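You operate a simulated robot arm through the tools that you are given. There is no shell and no other tool.

Carry out the task below with a simulated robot arm. There is one attempt and no reset: what you move stays moved.

JOB
Swap the backup unit's weak battery for the spare with the later date.
Fine: the two small spares stand on the backup unit, dated this year; unit and main breaker off first; old battery on the end table; shut the drawer, switch both on again; leave the other controls. Set down upright: small battery, what you pick out. Where these are worked on the way, their far stop is far enough and under half their travel is too little: main breaker.

The check looks at the end state, three seconds after you hand in, the way a careful person would. Anything else that was tipped, shoved, dropped, spilled or broken makes it a failure.

ROBOT AND FRAMES
A 7-joint arm with a three-finger gripper, fixed in place. Base frame: the origin is on the floor under the middle of its stand, x ahead of it, y to its left, z up. Readings come in mm, degrees, newtons and seconds.
It reaches about 1342 mm from its shoulder. Its first joint turns from -166.0 to 166.0 degrees. Payload 2.69 kg.
Tool frame: the origin (TCP) lies between the finger pads and is the grasp point; the fingertips stand 30 mm ahead of it; z points along the fingers, y is the line along which they close. The gripper opens to 128 mm; its body begins 117 mm behind the TCP.
Orientation is that of the tool frame in the base frame, as [roll, pitch, yaw] about the fixed x, y, z axes, in that order (R = Rz(yaw) Ry(pitch) Rx(roll)). With the fingers straight down and closing along the base's y, the tool's x points along the base's -x, its y along +y and its z along -z.

CONTROLS
- The arm moves only by the tool apply_moves. Its argument "motion" is one flat list of numbers, 7 for each row, row after row: the shift along the tool's x, y, z in units of 25 mm (1.0 is 25 mm), then the turn, a rotation vector about the tool's x, y, z in units of 4 degrees (1.0 is 4 degrees), then the finger opening in mm, from 0 to 128. In form: [tx, ty, tz, rx, ry, rz, hand, tx, ty, tz, rx, ry, rz, hand, ...]. A call has 1 to 20 rows; each row shifts and turns the commanded pose from where the row before left it, along the tool's axes as they then stand. A call with a number of a shift or a turn outside -1 to 1 is refused whole. A row lasts 0.2 s, in which the tool goes at most 50 mm and 8.6 degrees; a call with a longer step from one row to the next is refused whole, and so is a gripper value outside its range. Where a pose cannot be reached the arm comes as near as it can. A force on the tool above 80 N (or 10 N above the force at the start of the call, whichever is more), or a blocked arm, ends the call early, and 0.2 s more pass. The fingers move at their own pace (about 127 mm/s each) and stop on an object; they squeeze with about 26 N. The grip force told is the motor's: it shows also when the fingers shut on nothing. Time passes only in rows, and 0.2 s behind the last, so rows that do not move let the fingers close. The reply holds the time, the measured pose of the TCP, the force on the tool along the base axes, the opening and the grip force, in the units named above and with some noise, with the torque about the TCP (base axes, N m) and any sound that the robot's microphone picked up, and new pictures: "show" is both (left out), scene, wrist or none.
- Cameras (640 x 400 px; columns grow to the right, rows downward): "scene" is fixed at [399.6, -649.7, 1530]; the picture's right is [0.94, -0.34, 0.00], its down [-0.09, -0.25, -0.96] and it looks along [0.33, 0.91, -0.27] (base axes); focal length 310 px, centre (320, 200). "wrist" rides on the gripper at [58, 54, -131] in the tool frame; the picture's right is [-0.68, 0.74, 0.00], its down [-0.62, -0.57, -0.55] and it looks along [-0.40, -0.37, 0.84] (tool axes); focal length 234 px, centre (320, 200).
- lift_body(by): moves the trunk up (or, below 0, down) by that many mm; the arm rides with it, the base frame stays. It gives what a move gives, with no picture.
- pixel_to_xyz(camera, pixels): for up to 12 pixels [column, row] of the newest picture of that camera ("zoom" is the newest enlarged one), the place [x, y, z] in the base frame of the surface seen there, good to about 3 mm. It takes no simulated time.
- close_up(camera, box): a new picture of the part [left, top, right, bottom] of that camera's present view, enlarged. It takes no simulated time.
- job_done(): hands the job in; it is judged then, once.

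Leave the gripper open and the arm clear of the work at the hand-in unless told otherwise.

The tools are called after ">>>" by a JSON object that holds its "fn" and its "kwargs". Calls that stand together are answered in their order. apply_moves: Moves the arm, as the interface text tells. Its arguments: {"type":"object","properties":{"motion":{"type":"array","items":{"type":"number"}},"show":{"type":"string","enum":["both","scene","wrist","none"]}},"required":["motion"]} The other tools are called the same way: lift_body (by) moves the trunk up or down; pixel_to_xyz (camera, pixels) gives the place of the surface under pixels of a picture; close_up (camera, box) takes an enlarged picture of a part of a camera's view; job_done () hands the job in.

At the start:

```text
time_s: 0.0
eef_pos: [633.7, 289.5, 1504.4]
tool_rot: [180.0, 0.0, 180.0]
wrist_force: [0.3, 0.7, 0.3]
moment: [0.02, 0.01, 0.01]
opening: 127.8
gripper_force: 0.1
trunk travel left (down, up): [-225.0, 125.0]
```

scene: 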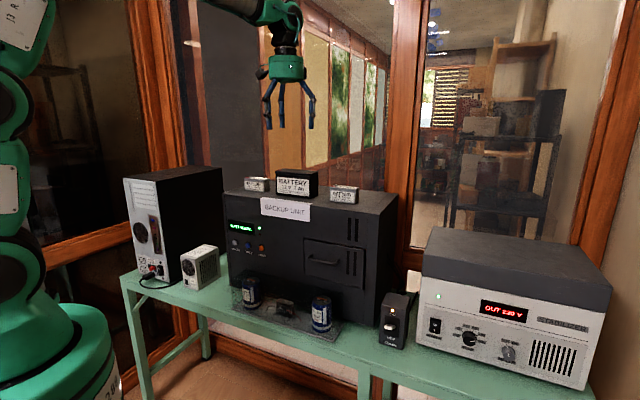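
wrist: 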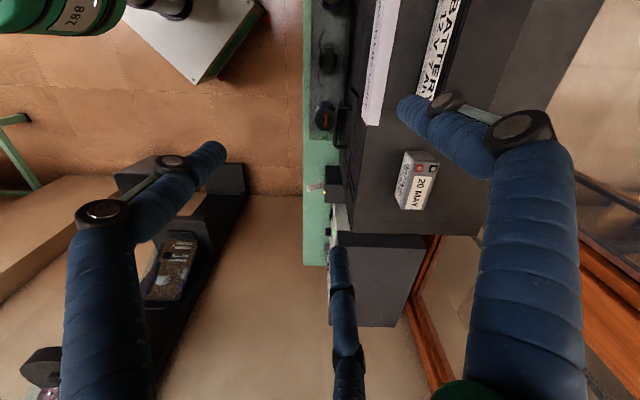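

I see a backup unit (black box) with three batteries on top, a drawer at about (335,260), a front panel at (245,235), a small box with a switch at (395,320), a stabilizer at right. I'll take enlarged looks before moving.

>>> {"fn": "close_up", "kwargs": {"camera": "scene", "box": [220, 165, 400, 278]}}

>>> {"fn": "close_up", "kwargs": {"camera": "scene", "box": [220, 260, 440, 398]}}

>>> {"fn": "close_up", "kwargs": {"camera": "scene", "box": [100, 150, 270, 300]}}

>>> {"fn": "close_up", "kwargs": {"camera": "wrist", "box": [300, 0, 500, 270]}}

>>> {"fn": "close_up", "kwargs": {"camera": "wrist", "box": [0, 100, 300, 400]}}

```text
3.54 times, centred on (310, 222) of scene
```

zoom: 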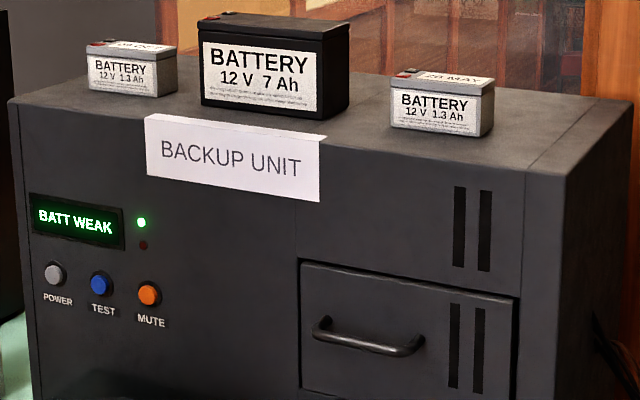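

```text
2.90 times, centred on (330, 329) of scene
```

zoom: 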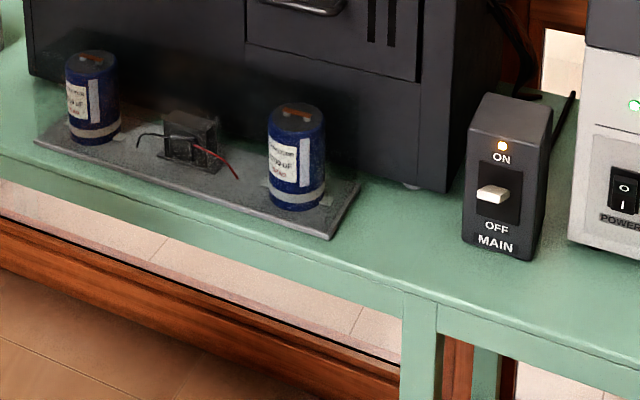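

```text
2.67 times, centred on (185, 225) of scene
```

zoom: 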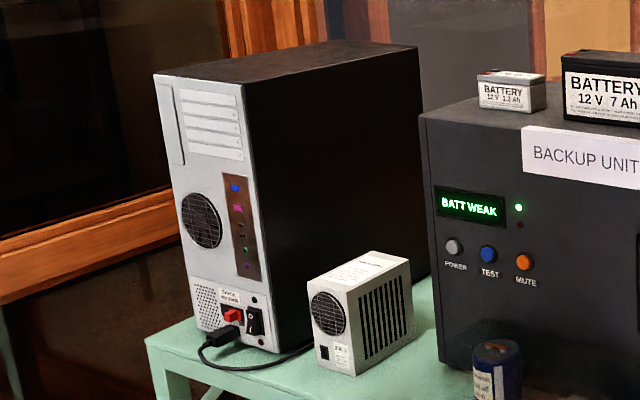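

```text
1.48 times, centred on (400, 135) of wrist
```

zoom: 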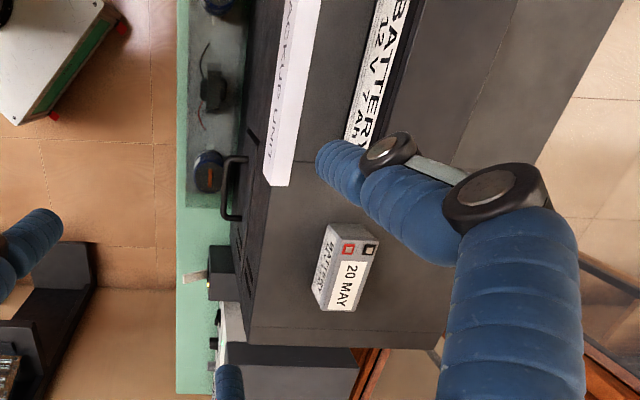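

```text
1.33 times, centred on (150, 250) of wrist
```

zoom: 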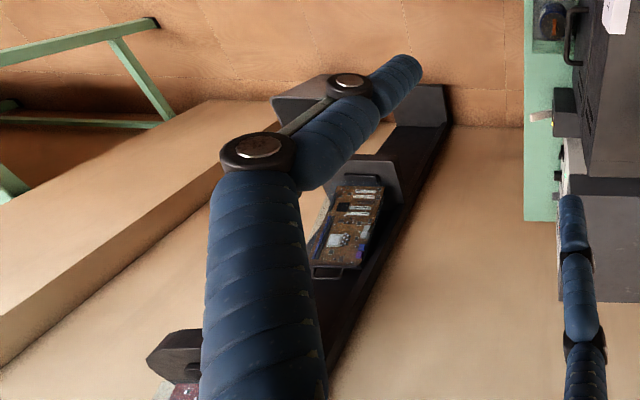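

Now I'll zoom on the dates of the two small spares and read positions of key parts from the scene picture.

>>> {"fn": "close_up", "kwargs": {"camera": "scene", "box": [238, 170, 278, 195]}}

>>> {"fn": "close_up", "kwargs": {"camera": "scene", "box": [325, 178, 365, 203]}}

>>> {"fn": "pixel_to_xyz", "kwargs": {"camera": "scene", "pixels": [[236, 242], [248, 246], [262, 249], [335, 263], [395, 323], [390, 326], [256, 180], [343, 188], [295, 175], [345, 195], [224, 192], [398, 195]]}}

>>> {"fn": "pixel_to_xyz", "kwargs": {"camera": "wrist", "pixels": [[190, 40], [160, 10], [240, 10], [195, 75], [420, 190], [412, 165], [20, 200], [230, 180], [320, 165], [380, 280], [330, 190], [340, 80]]}}

```text
16.00 times, centred on (258, 182) of scene
```

zoom: 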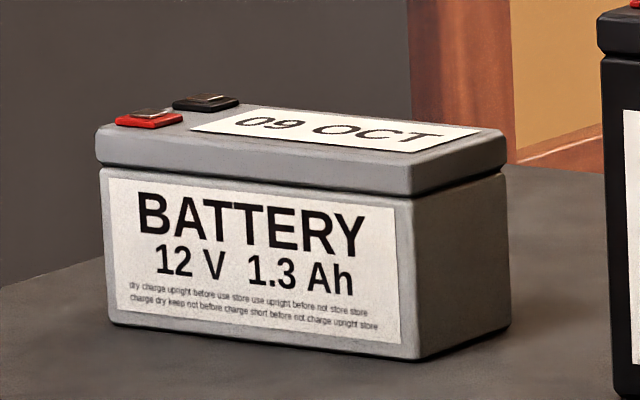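

```text
16.00 times, centred on (345, 190) of scene
```

zoom: 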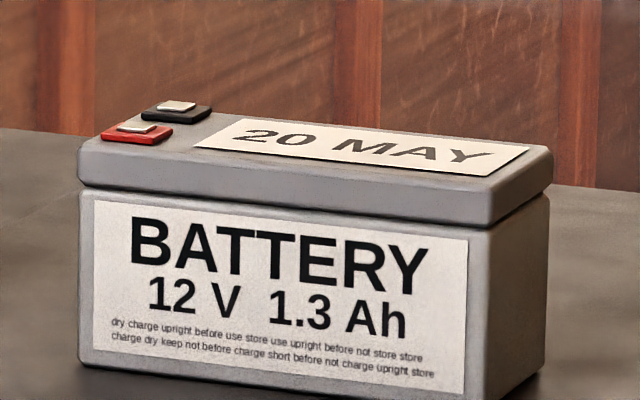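

```text
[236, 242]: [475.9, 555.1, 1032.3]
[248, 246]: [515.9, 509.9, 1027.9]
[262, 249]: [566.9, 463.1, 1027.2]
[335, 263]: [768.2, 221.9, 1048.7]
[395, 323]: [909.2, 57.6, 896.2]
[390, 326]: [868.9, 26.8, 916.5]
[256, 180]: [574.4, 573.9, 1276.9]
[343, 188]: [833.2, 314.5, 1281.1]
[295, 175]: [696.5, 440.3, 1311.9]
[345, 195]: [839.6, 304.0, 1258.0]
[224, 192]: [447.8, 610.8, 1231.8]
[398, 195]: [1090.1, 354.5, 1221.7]
```

```text
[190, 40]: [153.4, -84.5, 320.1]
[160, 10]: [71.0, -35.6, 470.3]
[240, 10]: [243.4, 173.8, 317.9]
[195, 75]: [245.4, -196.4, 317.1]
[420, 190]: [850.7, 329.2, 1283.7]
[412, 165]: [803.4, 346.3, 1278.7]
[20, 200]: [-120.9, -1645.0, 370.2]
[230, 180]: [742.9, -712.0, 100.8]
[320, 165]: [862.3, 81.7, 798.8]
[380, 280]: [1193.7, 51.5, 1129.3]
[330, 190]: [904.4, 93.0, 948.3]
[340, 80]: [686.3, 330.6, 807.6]
```

The left spare reads 09 OCT and the right one 20 MAY, so the left one at about (574, 574, 1277) is the later. I haven't found the end table yet, so I'll check some pixels of the green frame at left in the wrist view and zoom on it.

>>> {"fn": "pixel_to_xyz", "kwargs": {"camera": "wrist", "pixels": [[20, 118], [35, 180], [10, 180], [5, 270], [100, 230], [60, 60], [150, 120], [280, 300], [250, 100], [230, 60], [130, 10], [640, 100]]}}

>>> {"fn": "close_up", "kwargs": {"camera": "wrist", "box": [0, 0, 320, 200]}}

```text
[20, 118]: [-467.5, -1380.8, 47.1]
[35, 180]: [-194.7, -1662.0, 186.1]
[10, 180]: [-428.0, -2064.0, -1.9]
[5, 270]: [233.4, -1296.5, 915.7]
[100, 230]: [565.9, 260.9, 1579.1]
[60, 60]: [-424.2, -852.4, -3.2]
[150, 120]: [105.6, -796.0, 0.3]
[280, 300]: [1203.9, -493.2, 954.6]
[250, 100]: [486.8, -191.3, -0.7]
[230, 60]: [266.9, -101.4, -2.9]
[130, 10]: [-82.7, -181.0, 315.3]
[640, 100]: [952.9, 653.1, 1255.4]
```

```text
2.00 times, centred on (160, 100) of wrist
```

zoom: 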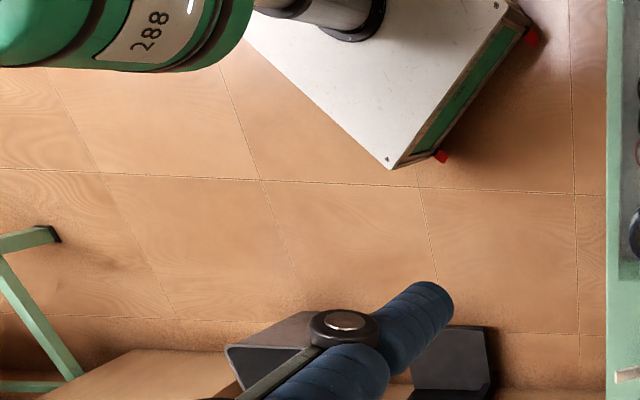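

A green-legged frame stands off at about (-300, -1500), perhaps another table. I'll turn the tool about its own axis in place (well above everything at z≈1504) to look around with the wrist camera.

>>> {"fn": "apply_moves", "kwargs": {"motion": [0, 0, 0, 0, 0, 1, 127, 0, 0, 0, 0, 0, 1, 127, 0, 0, 0, 0, 0, 1, 127, 0, 0, 0, 0, 0, 1, 127, 0, 0, 0, 0, 0, 1, 127, 0, 0, 0, 0, 0, 1, 127, 0, 0, 0, 0, 0, 1, 127, 0, 0, 0, 0, 0, 1, 127, 0, 0, 0, 0, 0, 1, 127, 0, 0, 0, 0, 0, 1, 127, 0, 0, 0, 0, 0, 1, 127, 0, 0, 0, 0, 0, 1, 127, 0, 0, 0, 0, 0, 1, 127, 0, 0, 0, 0, 0, 1, 127, 0, 0, 0, 0, 0, 1, 127, 0, 0, 0, 0, 0, 1, 127, 0, 0, 0, 0, 0, 1, 127, 0, 0, 0, 0, 0, 1, 127], "show": "both"}}

```text
time_s: 3.8
eef_pos: [635.3, 290.0, 1505.0]
tool_rot: [-180.0, 0.0, 107.9]
wrist_force: [-0.6, 0.6, 0.0]
moment: [0.03, -0.01, -0.04]
opening: 127.2
gripper_force: 0.2
trunk travel left (down, up): [-225.0, 125.0]
```

scene: 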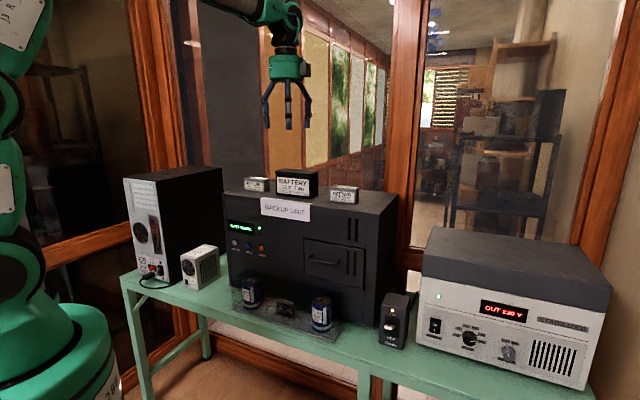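
wrist: 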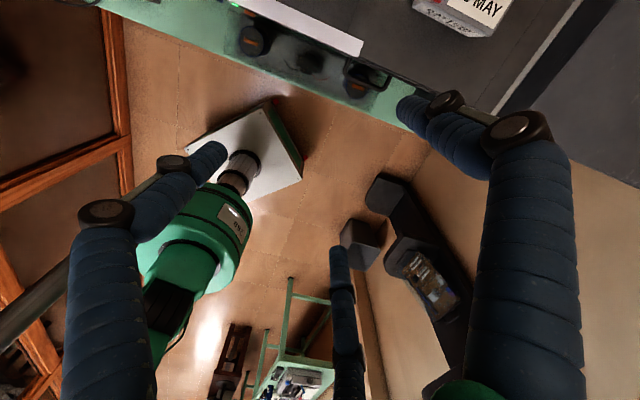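

I see a green table with things at (290,380), a dark low piece with a printed board at (430,280), and a dark small cube at (362,242). I'll zoom in and get positions.

>>> {"fn": "close_up", "kwargs": {"camera": "wrist", "box": [180, 160, 500, 400]}}

>>> {"fn": "pixel_to_xyz", "kwargs": {"camera": "wrist", "pixels": [[290, 380], [320, 375], [290, 282], [365, 235], [372, 260], [385, 195], [400, 255], [430, 280], [440, 330], [235, 360], [370, 240], [400, 185]]}}

```text
1.67 times, centred on (340, 280) of wrist
```

zoom: 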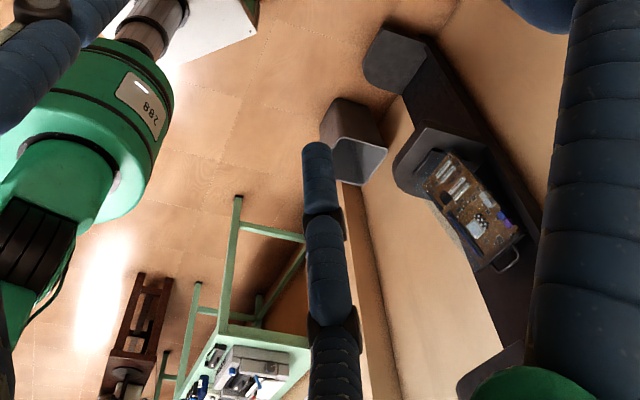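

```text
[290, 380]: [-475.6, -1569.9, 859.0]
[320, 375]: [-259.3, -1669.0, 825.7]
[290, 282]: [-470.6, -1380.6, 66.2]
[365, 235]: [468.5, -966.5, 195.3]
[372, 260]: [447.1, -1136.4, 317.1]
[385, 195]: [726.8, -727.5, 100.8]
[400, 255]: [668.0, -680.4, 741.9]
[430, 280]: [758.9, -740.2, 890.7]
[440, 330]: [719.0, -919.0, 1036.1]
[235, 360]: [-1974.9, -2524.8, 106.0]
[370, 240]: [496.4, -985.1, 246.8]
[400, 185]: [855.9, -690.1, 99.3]
```

The far green table is out of reach. I keep turning to see the rest of the room (toward −x, then behind).

>>> {"fn": "apply_moves", "kwargs": {"motion": [0, 0, 0, 0, 0, 1, 127, 0, 0, 0, 0, 0, 1, 127, 0, 0, 0, 0, 0, 1, 127, 0, 0, 0, 0, 0, 1, 127, 0, 0, 0, 0, 0, 1, 127, 0, 0, 0, 0, 0, 1, 127, 0, 0, 0, 0, 0, 1, 127, 0, 0, 0, 0, 0, 1, 127, 0, 0, 0, 0, 0, 1, 127, 0, 0, 0, 0, 0, 1, 127, 0, 0, 0, 0, 0, 1, 127, 0, 0, 0, 0, 0, 1, 127, 0, 0, 0, 0, 0, 1, 127, 0, 0, 0, 0, 0, 1, 127, 0, 0, 0, 0, 0, 1, 127, 0, 0, 0, 0, 0, 1, 127, 0, 0, 0, 0, 0, 1, 127, 0, 0, 0, 0, 0, 1, 127], "show": "wrist"}}

```text
time_s: 7.6
eef_pos: [636.0, 289.9, 1502.6]
tool_rot: [-180.0, 0.1, 36.0]
wrist_force: [0.3, 0.9, 0.2]
moment: [-0.05, 0.02, 0.01]
opening: 127.3
gripper_force: 0.1
trunk travel left (down, up): [-225.0, 125.0]
```

wrist: 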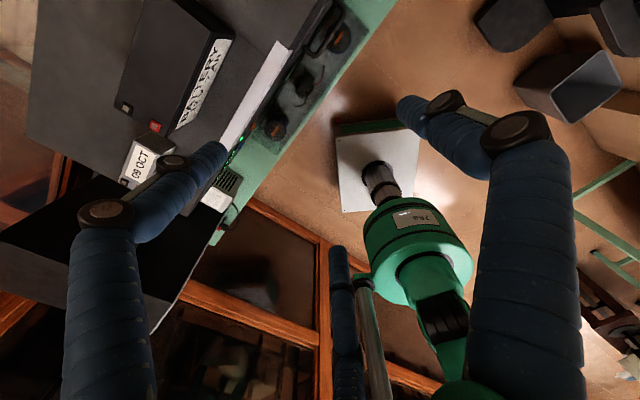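

Nothing table-like here besides the bench. I'll turn back and look toward the other side (+x).

>>> {"fn": "apply_moves", "kwargs": {"motion": [0, 0, 0, 0, 0, -1, 127, 0, 0, 0, 0, 0, -1, 127, 0, 0, 0, 0, 0, -1, 127, 0, 0, 0, 0, 0, -1, 127, 0, 0, 0, 0, 0, -1, 127, 0, 0, 0, 0, 0, -1, 127, 0, 0, 0, 0, 0, -1, 127, 0, 0, 0, 0, 0, -1, 127, 0, 0, 0, 0, 0, -1, 127, 0, 0, 0, 0, 0, -1, 127, 0, 0, 0, 0, 0, -1, 127, 0, 0, 0, 0, 0, -1, 127, 0, 0, 0, 0, 0, -1, 127, 0, 0, 0, 0, 0, -1, 127, 0, 0, 0, 0, 0, -1, 127, 0, 0, 0, 0, 0, -1, 127, 0, 0, 0, 0, 0, -1, 127, 0, 0, 0, 0, 0, -1, 127, 0, 0, 0, 0, 0, -1, 127, 0, 0, 0, 0, 0, -1, 127], "show": "none"}}

>>> {"fn": "apply_moves", "kwargs": {"motion": [0, 0, 0, 0, 0, -1, 127, 0, 0, 0, 0, 0, -1, 127, 0, 0, 0, 0, 0, -1, 127, 0, 0, 0, 0, 0, -1, 127, 0, 0, 0, 0, 0, -1, 127, 0, 0, 0, 0, 0, -1, 127, 0, 0, 0, 0, 0, -1, 127, 0, 0, 0, 0, 0, -1, 127, 0, 0, 0, 0, 0, -1, 127, 0, 0, 0, 0, 0, -1, 127, 0, 0, 0, 0, 0, -1, 127, 0, 0, 0, 0, 0, -1, 127, 0, 0, 0, 0, 0, -1, 127, 0, 0, 0, 0, 0, -1, 127, 0, 0, 0, 0, 0, -1, 127, 0, 0, 0, 0, 0, -1, 127, 0, 0, 0, 0, 0, -1, 127, 0, 0, 0, 0, 0, -1, 127, 0, 0, 0, 0, 0, -1, 127, 0, 0, 0, 0, 0, -1, 127], "show": "wrist"}}

```text
time_s: 11.8
eef_pos: [634.5, 288.0, 1504.2]
tool_rot: [-179.9, 0.0, 116.0]
wrist_force: [0.2, 0.1, 0.4]
moment: [0.0, -0.03, 0.01]
opening: 127.0
gripper_force: 0.1
trunk travel left (down, up): [-225.0, 125.0]
```

```text
time_s: 16.0
eef_pos: [635.6, 289.6, 1505.1]
tool_rot: [-180.0, 0.0, -164.0]
wrist_force: [-0.1, 0.2, -0.1]
moment: [-0.02, -0.02, 0.04]
opening: 127.0
gripper_force: 0.0
trunk travel left (down, up): [-225.0, 125.0]
```

wrist: 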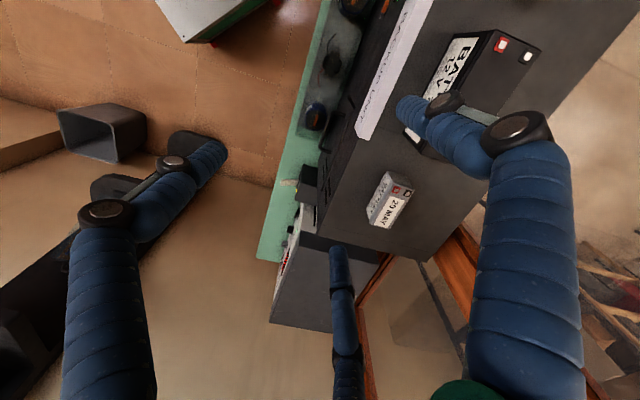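

The dark rack-like thing lies toward (700,-700). I'll swing the arm toward −y, staying at this height over free floor, to view that area and look for the end table.

>>> {"fn": "apply_moves", "kwargs": {"motion": [0, -1, 0, 0, 0, 1, 127, 0, -1, 0, 0, 0, 1, 127, 0, -1, 0, 0, 0, 1, 127, 0, -1, 0, 0, 0, 1, 127, 0, -1, 0, 0, 0, 0, 127, 0, -1, 0, 0, 0, 0, 127, 0, -1, 0, 0, 0, 0, 127, 0, -1, 0, 0, 0, 0, 127, 0, -1, 0, 0, 0, 0, 127, 0, -1, 0, 0, 0, 0, 127, 0, -1, 0, 0, 0, 0, 127, 0, -1, 0, 0, 0, 0, 127, 0, -1, 0, 0, 0, 0, 127, 0, -1, 0, 0, 0, 0, 127, 0, -1, 0, 0, 0, 0, 127, 0, -1, 0, 0, 0, 0, 127], "show": "both"}}

```text
time_s: 19.4
eef_pos: [653.4, -109.6, 1503.9]
tool_rot: [-180.0, 0.0, -180.0]
wrist_force: [-0.6, -0.4, 0.1]
moment: [0.02, -0.01, -0.03]
opening: 127.2
gripper_force: 0.1
trunk travel left (down, up): [-225.0, 125.0]
```

scene: 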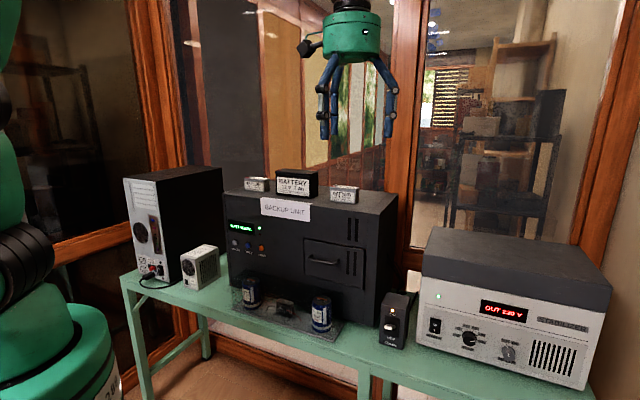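
wrist: 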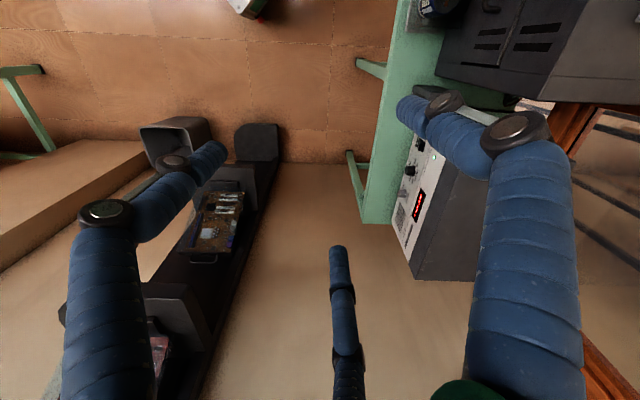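

I'll zoom in on the dark object with the printed board and the bin-like box.

>>> {"fn": "close_up", "kwargs": {"camera": "wrist", "box": [60, 100, 320, 400]}}

>>> {"fn": "pixel_to_xyz", "kwargs": {"camera": "wrist", "pixels": [[258, 140], [262, 165], [215, 215], [210, 258], [220, 300], [190, 300], [150, 340], [250, 215], [225, 345], [170, 140], [150, 165], [130, 60]]}}

```text
1.33 times, centred on (190, 250) of wrist
```

zoom: 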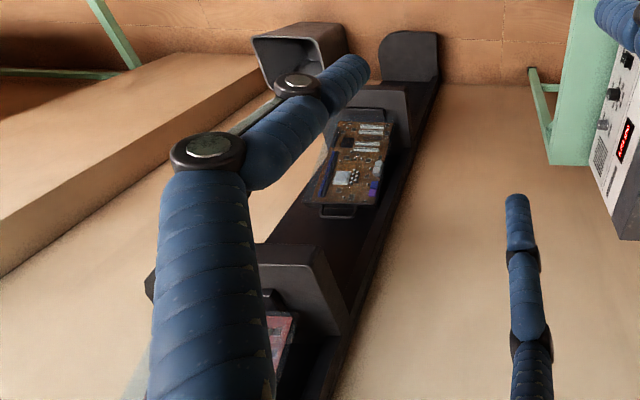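

```text
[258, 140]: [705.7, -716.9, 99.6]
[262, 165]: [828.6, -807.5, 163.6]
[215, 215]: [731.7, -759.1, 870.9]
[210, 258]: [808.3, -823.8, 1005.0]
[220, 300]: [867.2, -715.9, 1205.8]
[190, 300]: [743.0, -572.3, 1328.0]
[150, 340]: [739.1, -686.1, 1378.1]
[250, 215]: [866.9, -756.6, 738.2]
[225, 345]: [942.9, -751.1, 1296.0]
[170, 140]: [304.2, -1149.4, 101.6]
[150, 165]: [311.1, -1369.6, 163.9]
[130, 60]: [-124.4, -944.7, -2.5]
```

That dark thing is a tall tray rack against the wall, not a table. I'll move toward (450,-350) and turn further to look past the robot's own column.

>>> {"fn": "apply_moves", "kwargs": {"motion": [0.8, -1, 0, 0, 0, 1, 127, 0.8, -1, 0, 0, 0, 1, 127, 0.8, -1, 0, 0, 0, 1, 127, 0.8, -1, 0, 0, 0, 1, 127, 0.3, -1, 0, 0, 0, 1, 127, 0.3, -1, 0, 0, 0, 1, 127, 0, -1, 0, 0, 0, 1, 127, 0, 0, 0, 0, 0, 1, 127, 0, 0, 0, 0, 0, 1, 127, 0, 0, 0, 0, 0, 1, 127, 0, 0, 0, 0, 0, 1, 127, 0, 0, 0, 0, 0, 1, 127, 0, 0, 0, 0, 0, 1, 127, 0, 0, 0, 0, 0, 1, 127, 0, 0, 0, 0, 0, 1, 127, 0, 0, 0, 0, 0, 1, 127, 0, 0, 0, 0, 0, 1, 127, 0, 0, 0, 0, 0, 1, 127], "show": "wrist"}}

```text
time_s: 23.2
eef_pos: [522.3, -266.3, 1504.2]
tool_rot: [179.9, 0.0, 107.9]
wrist_force: [-0.1, -0.4, -0.1]
moment: [0.02, 0.0, 0.0]
opening: 126.9
gripper_force: 0.1
trunk travel left (down, up): [-225.0, 125.0]
```

wrist: 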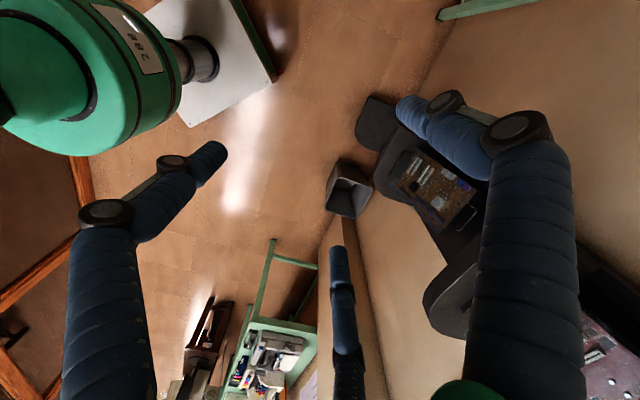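

I'll zoom on the lower part: the green table with objects and the dark pieces beside it.

>>> {"fn": "close_up", "kwargs": {"camera": "wrist", "box": [150, 230, 400, 400]}}

>>> {"fn": "pixel_to_xyz", "kwargs": {"camera": "wrist", "pixels": [[258, 318], [316, 335], [300, 380], [240, 380], [265, 350], [205, 330], [200, 350], [345, 185], [330, 205], [360, 190], [275, 260], [290, 350]]}}

```text
2.35 times, centred on (275, 315) of wrist
```

zoom: 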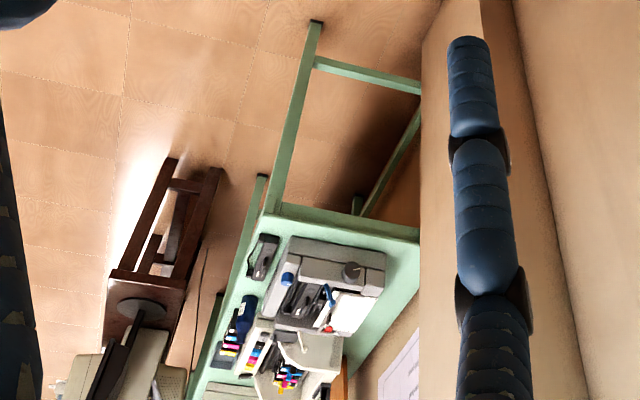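

```text
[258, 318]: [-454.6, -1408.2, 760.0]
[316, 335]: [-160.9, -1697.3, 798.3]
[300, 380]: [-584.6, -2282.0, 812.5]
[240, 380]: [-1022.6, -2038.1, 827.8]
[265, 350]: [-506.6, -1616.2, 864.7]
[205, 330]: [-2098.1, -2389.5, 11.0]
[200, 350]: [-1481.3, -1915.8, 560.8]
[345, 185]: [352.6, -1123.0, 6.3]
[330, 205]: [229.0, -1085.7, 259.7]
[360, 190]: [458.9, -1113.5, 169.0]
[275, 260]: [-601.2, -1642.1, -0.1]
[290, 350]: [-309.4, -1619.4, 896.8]
```

Those are a far work table and a far stool, both out of reach. I turn on to see the area behind the robot.

>>> {"fn": "apply_moves", "kwargs": {"motion": [0, 0, 0, 0, 0, 1, 127, 0, 0, 0, 0, 0, 1, 127, 0, 0, 0, 0, 0, 1, 127, 0, 0, 0, 0, 0, 1, 127, 0, 0, 0, 0, 0, 1, 127, 0, 0, 0, 0, 0, 1, 127, 0, 0, 0, 0, 0, 1, 127, 0, 0, 0, 0, 0, 1, 127, 0, 0, 0, 0, 0, 1, 127, 0, 0, 0, 0, 0, 1, 127, 0, 0, 0, 0, 0, 1, 127, 0, 0, 0, 0, 0, 1, 127, 0, 0, 0, 0, 0, 1, 127, 0, 0, 0, 0, 0, 1, 127, 0, 0, 0, 0, 0, 1, 127], "show": "both"}}

```text
time_s: 26.4
eef_pos: [522.7, -266.2, 1505.0]
tool_rot: [180.0, 0.0, 47.8]
wrist_force: [-0.2, 0.1, -0.9]
moment: [-0.01, 0.01, 0.0]
opening: 127.1
gripper_force: 0.0
trunk travel left (down, up): [-225.0, 125.0]
```

scene: 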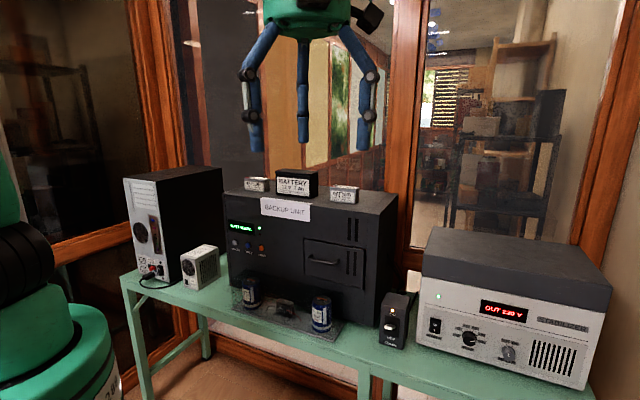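
wrist: 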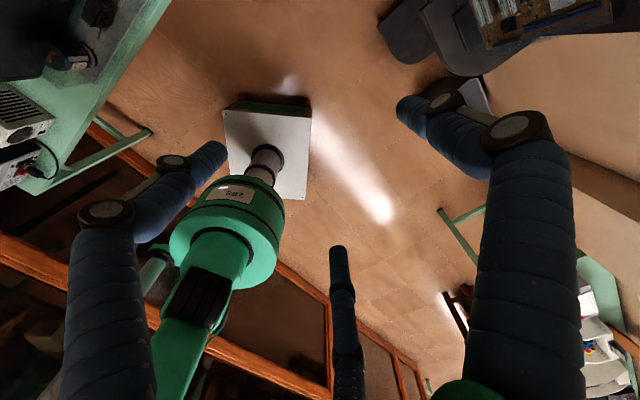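

I see a grey cylindrical shape at about (150,265) beside the arm in the wrist view. Zooming on the left half.

>>> {"fn": "close_up", "kwargs": {"camera": "wrist", "box": [0, 100, 320, 400]}}

>>> {"fn": "pixel_to_xyz", "kwargs": {"camera": "wrist", "pixels": [[155, 265], [255, 370], [290, 300], [400, 250], [370, 330], [450, 235], [110, 150], [40, 160], [60, 250], [200, 370], [470, 310], [400, 60]]}}

>>> {"fn": "close_up", "kwargs": {"camera": "scene", "box": [0, 200, 320, 400]}}

>>> {"fn": "close_up", "kwargs": {"camera": "scene", "box": [320, 200, 640, 400]}}

```text
1.33 times, centred on (160, 250) of wrist
```

zoom: 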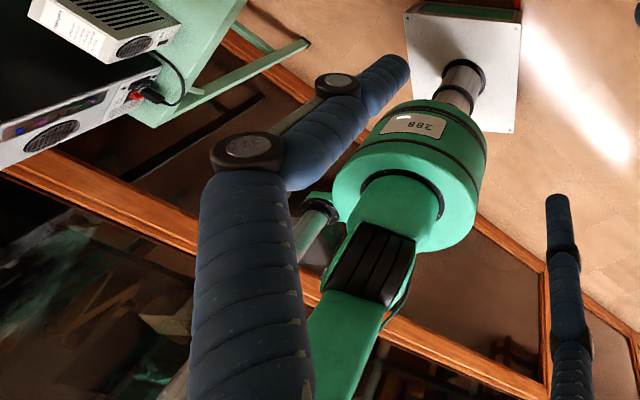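

```text
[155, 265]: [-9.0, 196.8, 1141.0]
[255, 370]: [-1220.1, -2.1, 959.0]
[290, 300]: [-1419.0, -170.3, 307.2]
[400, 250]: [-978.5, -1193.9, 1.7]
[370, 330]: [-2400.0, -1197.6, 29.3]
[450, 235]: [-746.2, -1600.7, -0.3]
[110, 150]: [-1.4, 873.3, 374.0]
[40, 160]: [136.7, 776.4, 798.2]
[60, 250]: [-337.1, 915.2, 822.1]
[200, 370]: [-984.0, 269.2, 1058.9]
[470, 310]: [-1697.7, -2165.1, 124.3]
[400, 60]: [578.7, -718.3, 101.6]
```

```text
2.00 times, centred on (160, 300) of scene
```

zoom: 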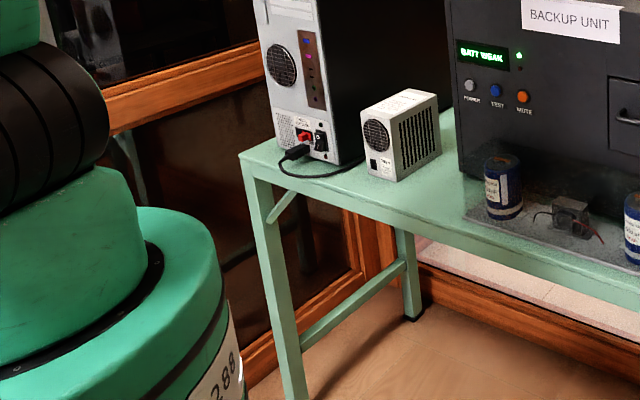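

```text
2.00 times, centred on (480, 300) of scene
```

zoom: 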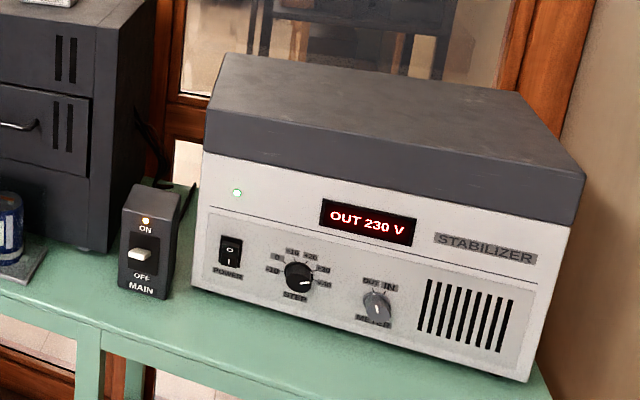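

The only reachable table surface seen is the green bench. Let me check whether it is one piece or two tables: zooming on its front edge at the middle leg, around (385,375).

>>> {"fn": "close_up", "kwargs": {"camera": "scene", "box": [330, 330, 442, 400]}}

>>> {"fn": "close_up", "kwargs": {"camera": "scene", "box": [110, 230, 240, 400]}}

>>> {"fn": "pixel_to_xyz", "kwargs": {"camera": "scene", "pixels": [[122, 280], [360, 365], [365, 350], [385, 362], [420, 372], [430, 360], [185, 268], [205, 300], [230, 320], [350, 340], [470, 390], [380, 395]]}}

```text
5.71 times, centred on (386, 365) of scene
```

zoom: 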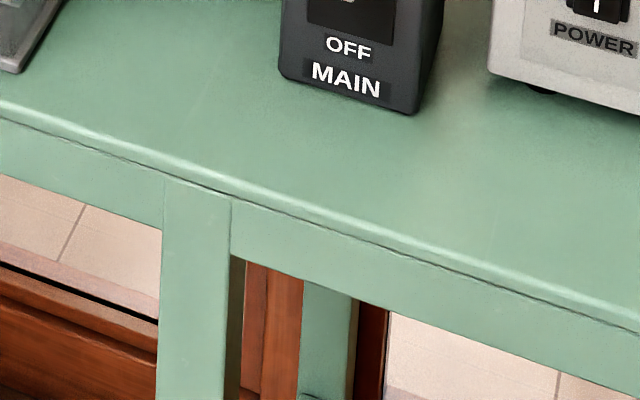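

```text
2.35 times, centred on (175, 315) of scene
```

zoom: 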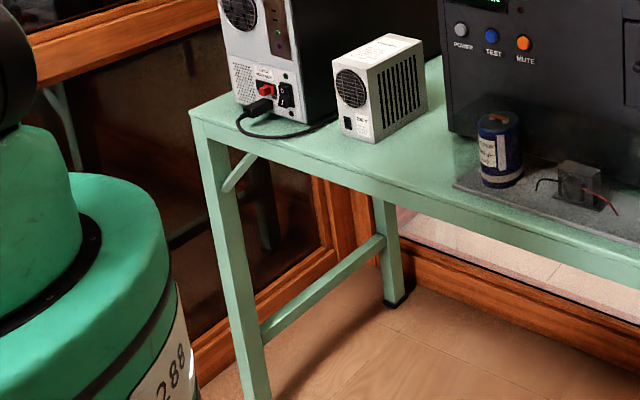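

```text
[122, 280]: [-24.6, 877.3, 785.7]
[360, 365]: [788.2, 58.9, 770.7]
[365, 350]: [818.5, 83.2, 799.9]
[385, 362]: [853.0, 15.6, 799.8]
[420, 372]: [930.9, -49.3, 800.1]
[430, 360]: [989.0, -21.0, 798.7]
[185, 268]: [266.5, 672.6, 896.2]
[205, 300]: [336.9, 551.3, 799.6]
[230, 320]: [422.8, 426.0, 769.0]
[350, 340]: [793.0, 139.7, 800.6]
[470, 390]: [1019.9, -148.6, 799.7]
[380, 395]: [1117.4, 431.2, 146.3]
```

The bench is one long piece, so I still need to find the end table. I'll turn back to face the right wall and tilt the tool outward so the camera looks more level at the dark rack.

>>> {"fn": "apply_moves", "kwargs": {"motion": [0, 0, 0, 0, 0, -1, 127, 0, 0, 0, 0, 0, -1, 127, 0, 0, 0, 0, 0, -1, 127, 0, 0, 0, 0, 0, -1, 127, 0, 0, 0, 0, 0, -1, 127, 0, 0, 0, 0, 0, -1, 127, 0, 0, 0, 0, 0, -1, 127, 0, 0, 0, 0, 0, -1, 127, 0, 0, 0, 0, 0, -1, 127, 0, 0, 0, 0, 0, -1, 127, 0, 0, 0, 0, 0, -1, 127, 0, 0, 0, 0, 0, -1, 127, 0, 0, 0, 0, 0, -1, 127, 0, 0, 0, 0, 0, -1, 127, 0, 0, 0, 0, 0, -1, 127, 0, 0, 0, 0, 0, -1, 127, 0, 0, 0, 0, 0, -1, 127, 0, 0, 0, 0, 0, -1, 127, 0, 0, 0, 0, 0, -1, 127, 0, 0, 0, 0, 0, -1, 127], "show": "none"}}

>>> {"fn": "apply_moves", "kwargs": {"motion": [0, 0, 0, 0, 0, -1, 127, 0, 0, 0, 0, 0, -1, 127, 0, 0, 0, 0, 0, -1, 127, 0, 0, 0, 0, 0, -1, 127, 0, 0, 0, 0, 0, -1, 127, 0, 0, 0, 0, 0, -1, 127, 0, 0, 0, 0, 0, -1, 127, 0, 0, 0, 0, 0, -1, 127, 0, 0, 0, 0, 0, -1, 127, 0, 0, 0, 0, 0, -1, 127, 0, 0, 0, 0, 0, -1, 127, 0, 0, 0, 0, 0, -1, 127, 0, 0, 0, 0.68, -0.73, 0, 127, 0, 0, 0, 0.68, -0.73, 0, 127, 0, 0, 0, 0.68, -0.73, 0, 127, 0, 0, 0, 0.68, -0.73, 0, 127, 0, 0, 0, 0.68, -0.73, 0, 127, 0, 0, 0, 0.68, -0.73, 0, 127, 0, 0, 0, 0.68, -0.73, 0, 127], "show": "wrist"}}

```text
time_s: 30.6
eef_pos: [523.7, -266.4, 1503.4]
tool_rot: [179.9, -0.1, 128.1]
wrist_force: [0.1, -0.1, -0.4]
moment: [-0.01, 0.01, 0.02]
opening: 127.0
gripper_force: 0.1
trunk travel left (down, up): [-225.0, 125.0]
```

```text
time_s: 34.6
eef_pos: [522.8, -265.4, 1504.6]
tool_rot: [-160.1, 20.1, 179.7]
wrist_force: [0.8, 0.4, -0.1]
moment: [0.04, 0.03, 0.02]
opening: 127.1
gripper_force: 0.1
trunk travel left (down, up): [-225.0, 125.0]
```

wrist: 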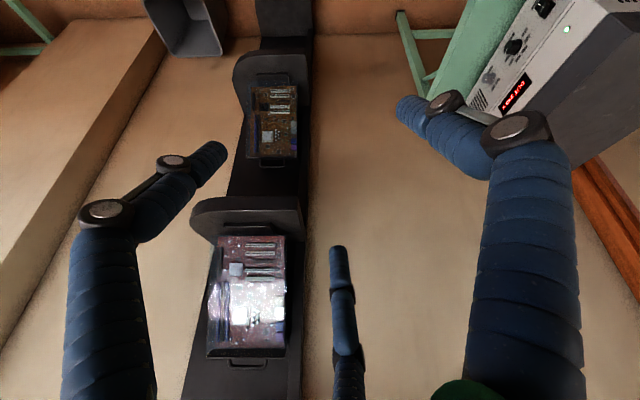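

That rack is just a wall display of circuit boards. I'll undo the tilt and go back in front of the bench, then look toward the left partition behind the bench end.

>>> {"fn": "apply_moves", "kwargs": {"motion": [0, 0, 0, -0.68, 0.73, 0, 127, 0, 0, 0, -0.68, 0.73, 0, 127, 0, 0, 0, -0.68, 0.73, 0, 127, 0, 0, 0, -0.68, 0.73, 0, 127, 0, 0, 0, -0.68, 0.73, 0, 127, 0, 0, 0, -0.68, 0.73, 0, 127, 0, 0, 0, -0.68, 0.73, 0, 127, 0, 1, 0, 0, 0, 0, 127, 0, 1, 0, 0, 0, 0, 127, 0, 1, 0, 0, 0, 0, 127, 0, 1, 0, 0, 0, 0, 127, 0, 1, 0, 0, 0, 0, 127, 0, 1, 0, 0, 0, 0, 127, 0, 1, 0, 0, 0, 0, 127, 0, 1, 0, 0, 0, 0, 127, 0, 1, 0, 0, 0, 0, 127, 0, 1, 0, 0, 0, 0, 127, 0, 1, 0, 0, 0, 0, 127, 0, 1, 0, 0, 0, 0, 127, 0, 1, 0, 0, 0, 0, 127], "show": "none"}}

>>> {"fn": "apply_moves", "kwargs": {"motion": [0.5, 1, 0, 0, 0, 0, 127, 0.5, 1, 0, 0, 0, 0, 127, 0.5, 1, 0, 0, 0, 0, 127, 0.5, 1, 0, 0, 0, 0, 127, 0.5, 1, 0, 0, 0, 0, 127, 0.5, 1, 0, 0, 0, 0, 127, 0, 0, 0, 0, 0, 1, 127, 0, 0, 0, 0, 0, 1, 127, 0, 0, 0, 0, 0, 1, 127, 0, 0, 0, 0, 0, 1, 127, 0, 0, 0, 0, 0, 1, 127, 0, 0, 0, 0, 0, 1, 127, 0, 0, 0, 0, 0, 1, 127, 0, 0, 0, 0, 0, 1, 127, 0, 0, 0, 0, 0, 1, 127, 0, 0, 0, 0, 0, 1, 127, 0, 0, 0, 0, 0, 1, 127, 0, 0, 0, 0, 0, 1, 127, 0, 0, 0, 0, 0, 1, 127, 0, 0, 0, 0, 0, 1, 127], "show": "none"}}

>>> {"fn": "apply_moves", "kwargs": {"motion": [0, 0, 0, 0, 0, 1, 127, 0, 0, 0, 0, 0, 1, 127, 0, 0, 0, 0, 0, 1, 127, 0, 0, 0, 0, 0, 1, 127, 0, 0, 0, 0, 0, 1, 127, 0, 0, 0, 0, 0, 1, 127, 0, 0, 0, 0, 0, 1, 127, 0, 0, 0, 0, 0, 1, 127, 0, 0, 0, 0, 0, 1, 127, 0, 0, 0, 0, 0, 1, 127, 0, 0, 0, 0, 0, 1, 127, 0, 0, 0, 0, 0, 1, 127, 0, 0, 0, 0, 0, 1, 127, 0, 0, 0, 0, 0, 1, 127, 0, 0, 0, 0, 0, 1, 127, 0, 0, 0, 0, 0, 1, 127, 0, 0, 0, 0, 0, 1, 127, 0, 0, 0, 0, 0, 1, 127, 0, 0, 0, 0, 0, 1, 127, 0, 0, 0, 0, 0, 1, 127], "show": "wrist"}}

```text
time_s: 38.8
eef_pos: [545.2, 58.7, 1504.0]
tool_rot: [-180.0, 0.0, 176.0]
wrist_force: [-0.2, -0.2, -0.2]
moment: [0.01, 0.0, -0.03]
opening: 127.2
gripper_force: 0.0
trunk travel left (down, up): [-225.0, 125.0]
```

```text
time_s: 43.0
eef_pos: [481.0, 212.5, 1504.4]
tool_rot: [179.9, 0.1, 119.8]
wrist_force: [0.6, -0.1, -0.3]
moment: [0.05, 0.01, 0.02]
opening: 126.9
gripper_force: 0.1
trunk travel left (down, up): [-225.0, 125.0]
```

```text
time_s: 47.2
eef_pos: [481.2, 212.2, 1504.0]
tool_rot: [180.0, 0.0, 40.0]
wrist_force: [0.6, -0.3, -0.6]
moment: [0.03, -0.01, -0.01]
opening: 126.9
gripper_force: 0.1
trunk travel left (down, up): [-225.0, 125.0]
```

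wrist: 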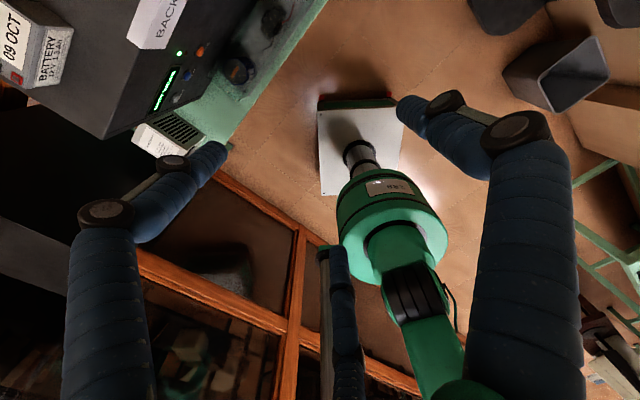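

No separate end table anywhere in reach; the green bench the unit stands on is the only table the arm can reach, so I take it as the table for the old battery (I'll keep watching for another). Now I turn the tool to yaw 135 so that the finger closing line is along the unit's depth direction (0.707,0.707).

>>> {"fn": "apply_moves", "kwargs": {"motion": [0, 0, 0, 0, 0, -1, 127, 0, 0, 0, 0, 0, -1, 127, 0, 0, 0, 0, 0, -1, 127, 0, 0, 0, 0, 0, -1, 127, 0, 0, 0, 0, 0, -1, 127, 0, 0, 0, 0, 0, -1, 127, 0, 0, 0, 0, 0, -1, 127, 0, 0, 0, 0, 0, -1, 127, 0, 0, 0, 0, 0, -1, 127, 0, 0, 0, 0, 0, -1, 127, 0, 0, 0, 0, 0, -1, 127, 0, 0, 0, 0, 0, -1, 127, 0, 0, 0, 0, 0, -1, 127, 0, 0, 0, 0, 0, -1, 127, 0, 0, 0, 0, 0, -1, 127, 0, 0, 0, 0, 0, -1, 127, 0, 0, 0, 0, 0, -1, 127, 0, 0, 0, 0, 0, -1, 127, 0, 0, 0, 0, 0, -1, 127, 0, 0, 0, 0, 0, -1, 127], "show": "none"}}

>>> {"fn": "apply_moves", "kwargs": {"motion": [0, 0, 0, 0, 0, -1, 127, 0, 0, 0, 0, 0, -1, 127, 0, 0, 0, 0, 0, -1, 127, 0, 0, 0, 0, 0, -0.75, 127], "show": "both"}}

```text
time_s: 51.4
eef_pos: [482.0, 213.0, 1504.0]
tool_rot: [180.0, 0.0, 120.0]
wrist_force: [-0.3, 0.2, -0.3]
moment: [-0.02, 0.01, 0.0]
opening: 126.9
gripper_force: 0.0
trunk travel left (down, up): [-225.0, 125.0]
```

```text
time_s: 52.4
eef_pos: [481.1, 214.0, 1504.2]
tool_rot: [-180.0, -0.1, 135.0]
wrist_force: [-0.4, 0.7, 0.1]
moment: [-0.02, -0.03, -0.01]
opening: 127.1
gripper_force: 0.0
trunk travel left (down, up): [-225.0, 125.0]
```

scene: 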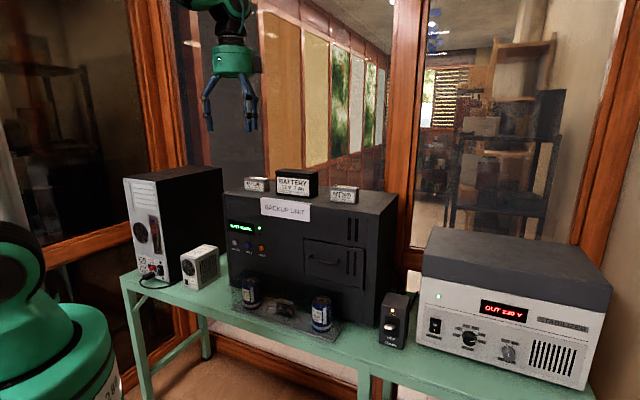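
wrist: 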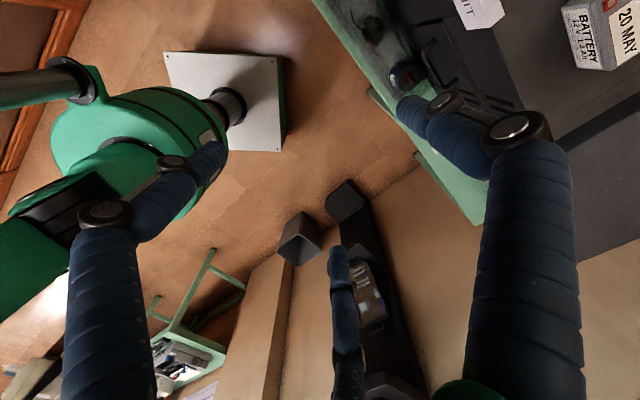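

Now a tight zoom on the unit's button row to get exact positions.

>>> {"fn": "close_up", "kwargs": {"camera": "scene", "box": [224, 215, 288, 255]}}

```text
10.00 times, centred on (256, 235) of scene
```

zoom: 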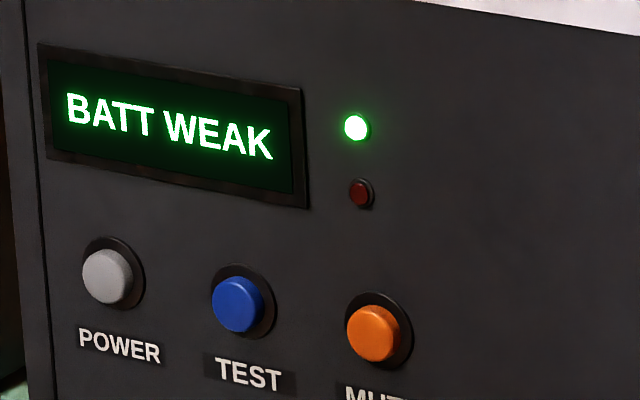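

>>> {"fn": "pixel_to_xyz", "kwargs": {"camera": "zoom", "pixels": [[108, 276], [238, 304], [374, 332], [120, 315], [30, 220], [500, 250], [600, 330], [356, 127], [85, 276], [132, 276]]}}

>>> {"fn": "close_up", "kwargs": {"camera": "scene", "box": [290, 230, 386, 290]}}

```text
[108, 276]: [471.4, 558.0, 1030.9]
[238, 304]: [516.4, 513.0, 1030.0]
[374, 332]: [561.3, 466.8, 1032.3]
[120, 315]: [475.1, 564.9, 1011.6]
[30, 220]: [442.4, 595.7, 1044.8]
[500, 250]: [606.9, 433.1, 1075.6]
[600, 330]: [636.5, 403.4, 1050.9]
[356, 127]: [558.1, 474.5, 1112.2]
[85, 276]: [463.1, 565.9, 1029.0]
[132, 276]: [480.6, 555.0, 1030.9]
```

```text
6.67 times, centred on (338, 260) of scene
```

zoom: 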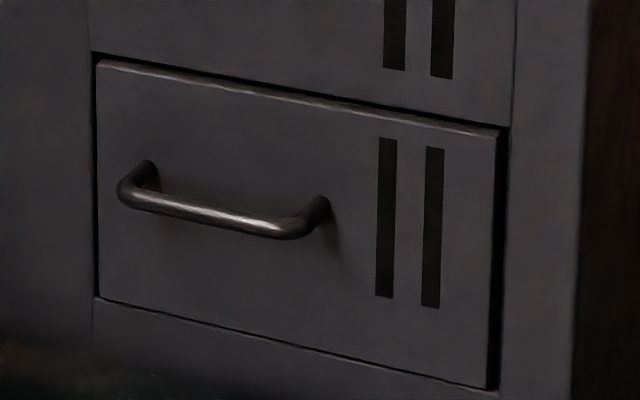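

>>> {"fn": "pixel_to_xyz", "kwargs": {"camera": "zoom", "pixels": [[145, 200], [215, 216], [285, 228], [320, 210], [150, 172], [110, 70], [485, 140], [110, 285], [475, 375], [300, 150], [250, 290], [540, 200]]}}

>>> {"fn": "close_up", "kwargs": {"camera": "scene", "box": [372, 285, 420, 355]}}

```text
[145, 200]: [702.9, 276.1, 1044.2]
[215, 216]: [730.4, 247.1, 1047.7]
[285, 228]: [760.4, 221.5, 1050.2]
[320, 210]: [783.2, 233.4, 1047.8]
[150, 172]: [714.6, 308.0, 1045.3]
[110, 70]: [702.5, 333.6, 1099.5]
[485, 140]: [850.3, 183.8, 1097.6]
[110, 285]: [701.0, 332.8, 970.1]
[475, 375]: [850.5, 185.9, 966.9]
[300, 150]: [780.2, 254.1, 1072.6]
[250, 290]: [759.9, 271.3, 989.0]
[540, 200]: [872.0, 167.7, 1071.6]
```

```text
5.71 times, centred on (396, 320) of scene
```

zoom: 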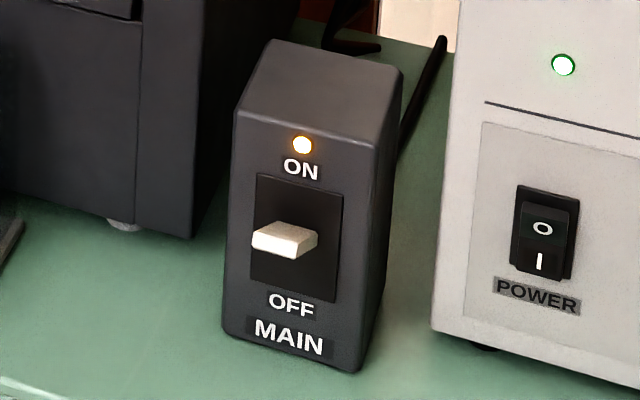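

>>> {"fn": "pixel_to_xyz", "kwargs": {"camera": "zoom", "pixels": [[285, 237], [260, 240], [310, 240], [285, 258], [300, 190], [290, 285], [262, 200], [330, 270], [240, 120], [385, 130], [230, 325], [360, 365]]}}

>>> {"fn": "close_up", "kwargs": {"camera": "scene", "box": [380, 305, 412, 335]}}

```text
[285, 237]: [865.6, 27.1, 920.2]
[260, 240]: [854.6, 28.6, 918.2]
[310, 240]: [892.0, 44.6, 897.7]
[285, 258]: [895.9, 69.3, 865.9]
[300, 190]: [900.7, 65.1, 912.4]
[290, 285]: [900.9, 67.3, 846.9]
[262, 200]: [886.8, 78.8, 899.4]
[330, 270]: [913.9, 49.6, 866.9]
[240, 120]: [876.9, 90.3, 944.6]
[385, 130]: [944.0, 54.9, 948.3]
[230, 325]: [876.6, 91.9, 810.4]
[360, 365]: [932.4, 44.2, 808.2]
```

```text
13.33 times, centred on (396, 320) of scene
```

zoom: 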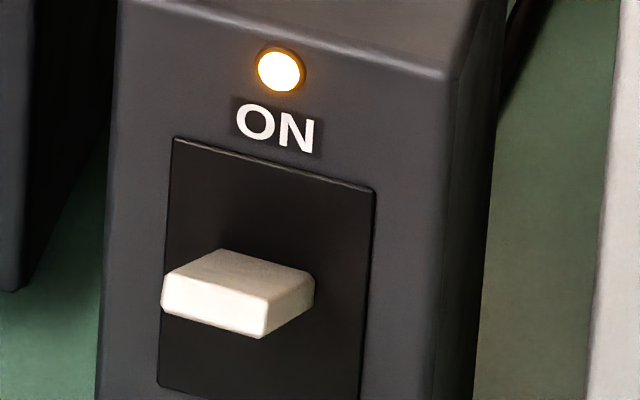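

Measured: POWER button cap at (471,558,1031), panel plane along (0.707,-0.707), handle bar centre around (731,247,1047), breaker lever tip at (860,28,918). I now tilt the tool forward to point horizontally into the panel direction, at the current clear place.

>>> {"fn": "apply_moves", "kwargs": {"motion": [0, 0, 0, -1, 0, 0, 127, 0, 0, 0, -1, 0, 0, 127, 0, 0, 0, -1, 0, 0, 127, 0, 0, 0, -1, 0, 0, 127, 0, 0, 0, -1, 0, 0, 127, 0, 0, 0, -1, 0, 0, 127, 0, 0, 0, -1, 0, 0, 127, 0, 0, 0, -1, 0, 0, 127, 0, 0, 0, -1, 0, 0, 127, 0, 0, 0, -1, 0, 0, 127, 0, 0, 0, -1, 0, 0, 127, 0, 0, 0, -1, 0, 0, 127, 0, 0, 0, -1, 0, 0, 127, 0, 0, 0, -1, 0, 0, 127, 0, 0, 0, -1, 0, 0, 127, 0, 0, 0, -1, 0, 0, 127, 0, 0, 0, -1, 0, 0, 127, 0, 0, 0, -1, 0, 0, 127, 0, 0, 0, -1, 0, 0, 127, 0, 0, 0, -1, 0, 0, 127], "show": "both"}}

```text
time_s: 56.6
eef_pos: [481.3, 213.6, 1504.8]
tool_rot: [99.9, 0.0, 135.0]
wrist_force: [-0.1, -0.1, 0.1]
moment: [-0.01, 0.01, -0.01]
opening: 126.8
gripper_force: 0.0
trunk travel left (down, up): [-225.0, 125.0]
```

scene: 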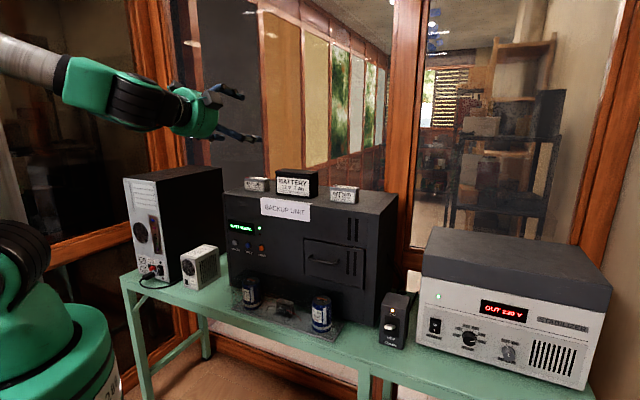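
wrist: 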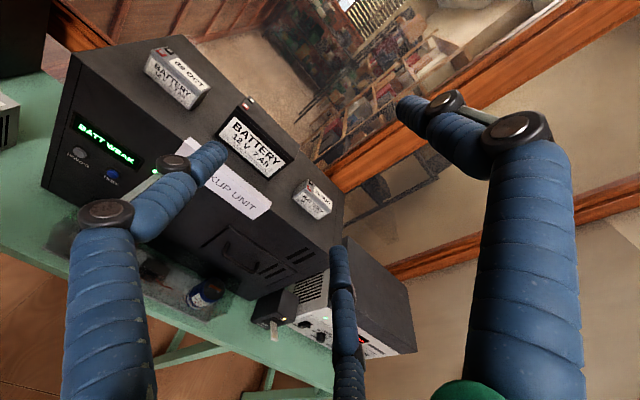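

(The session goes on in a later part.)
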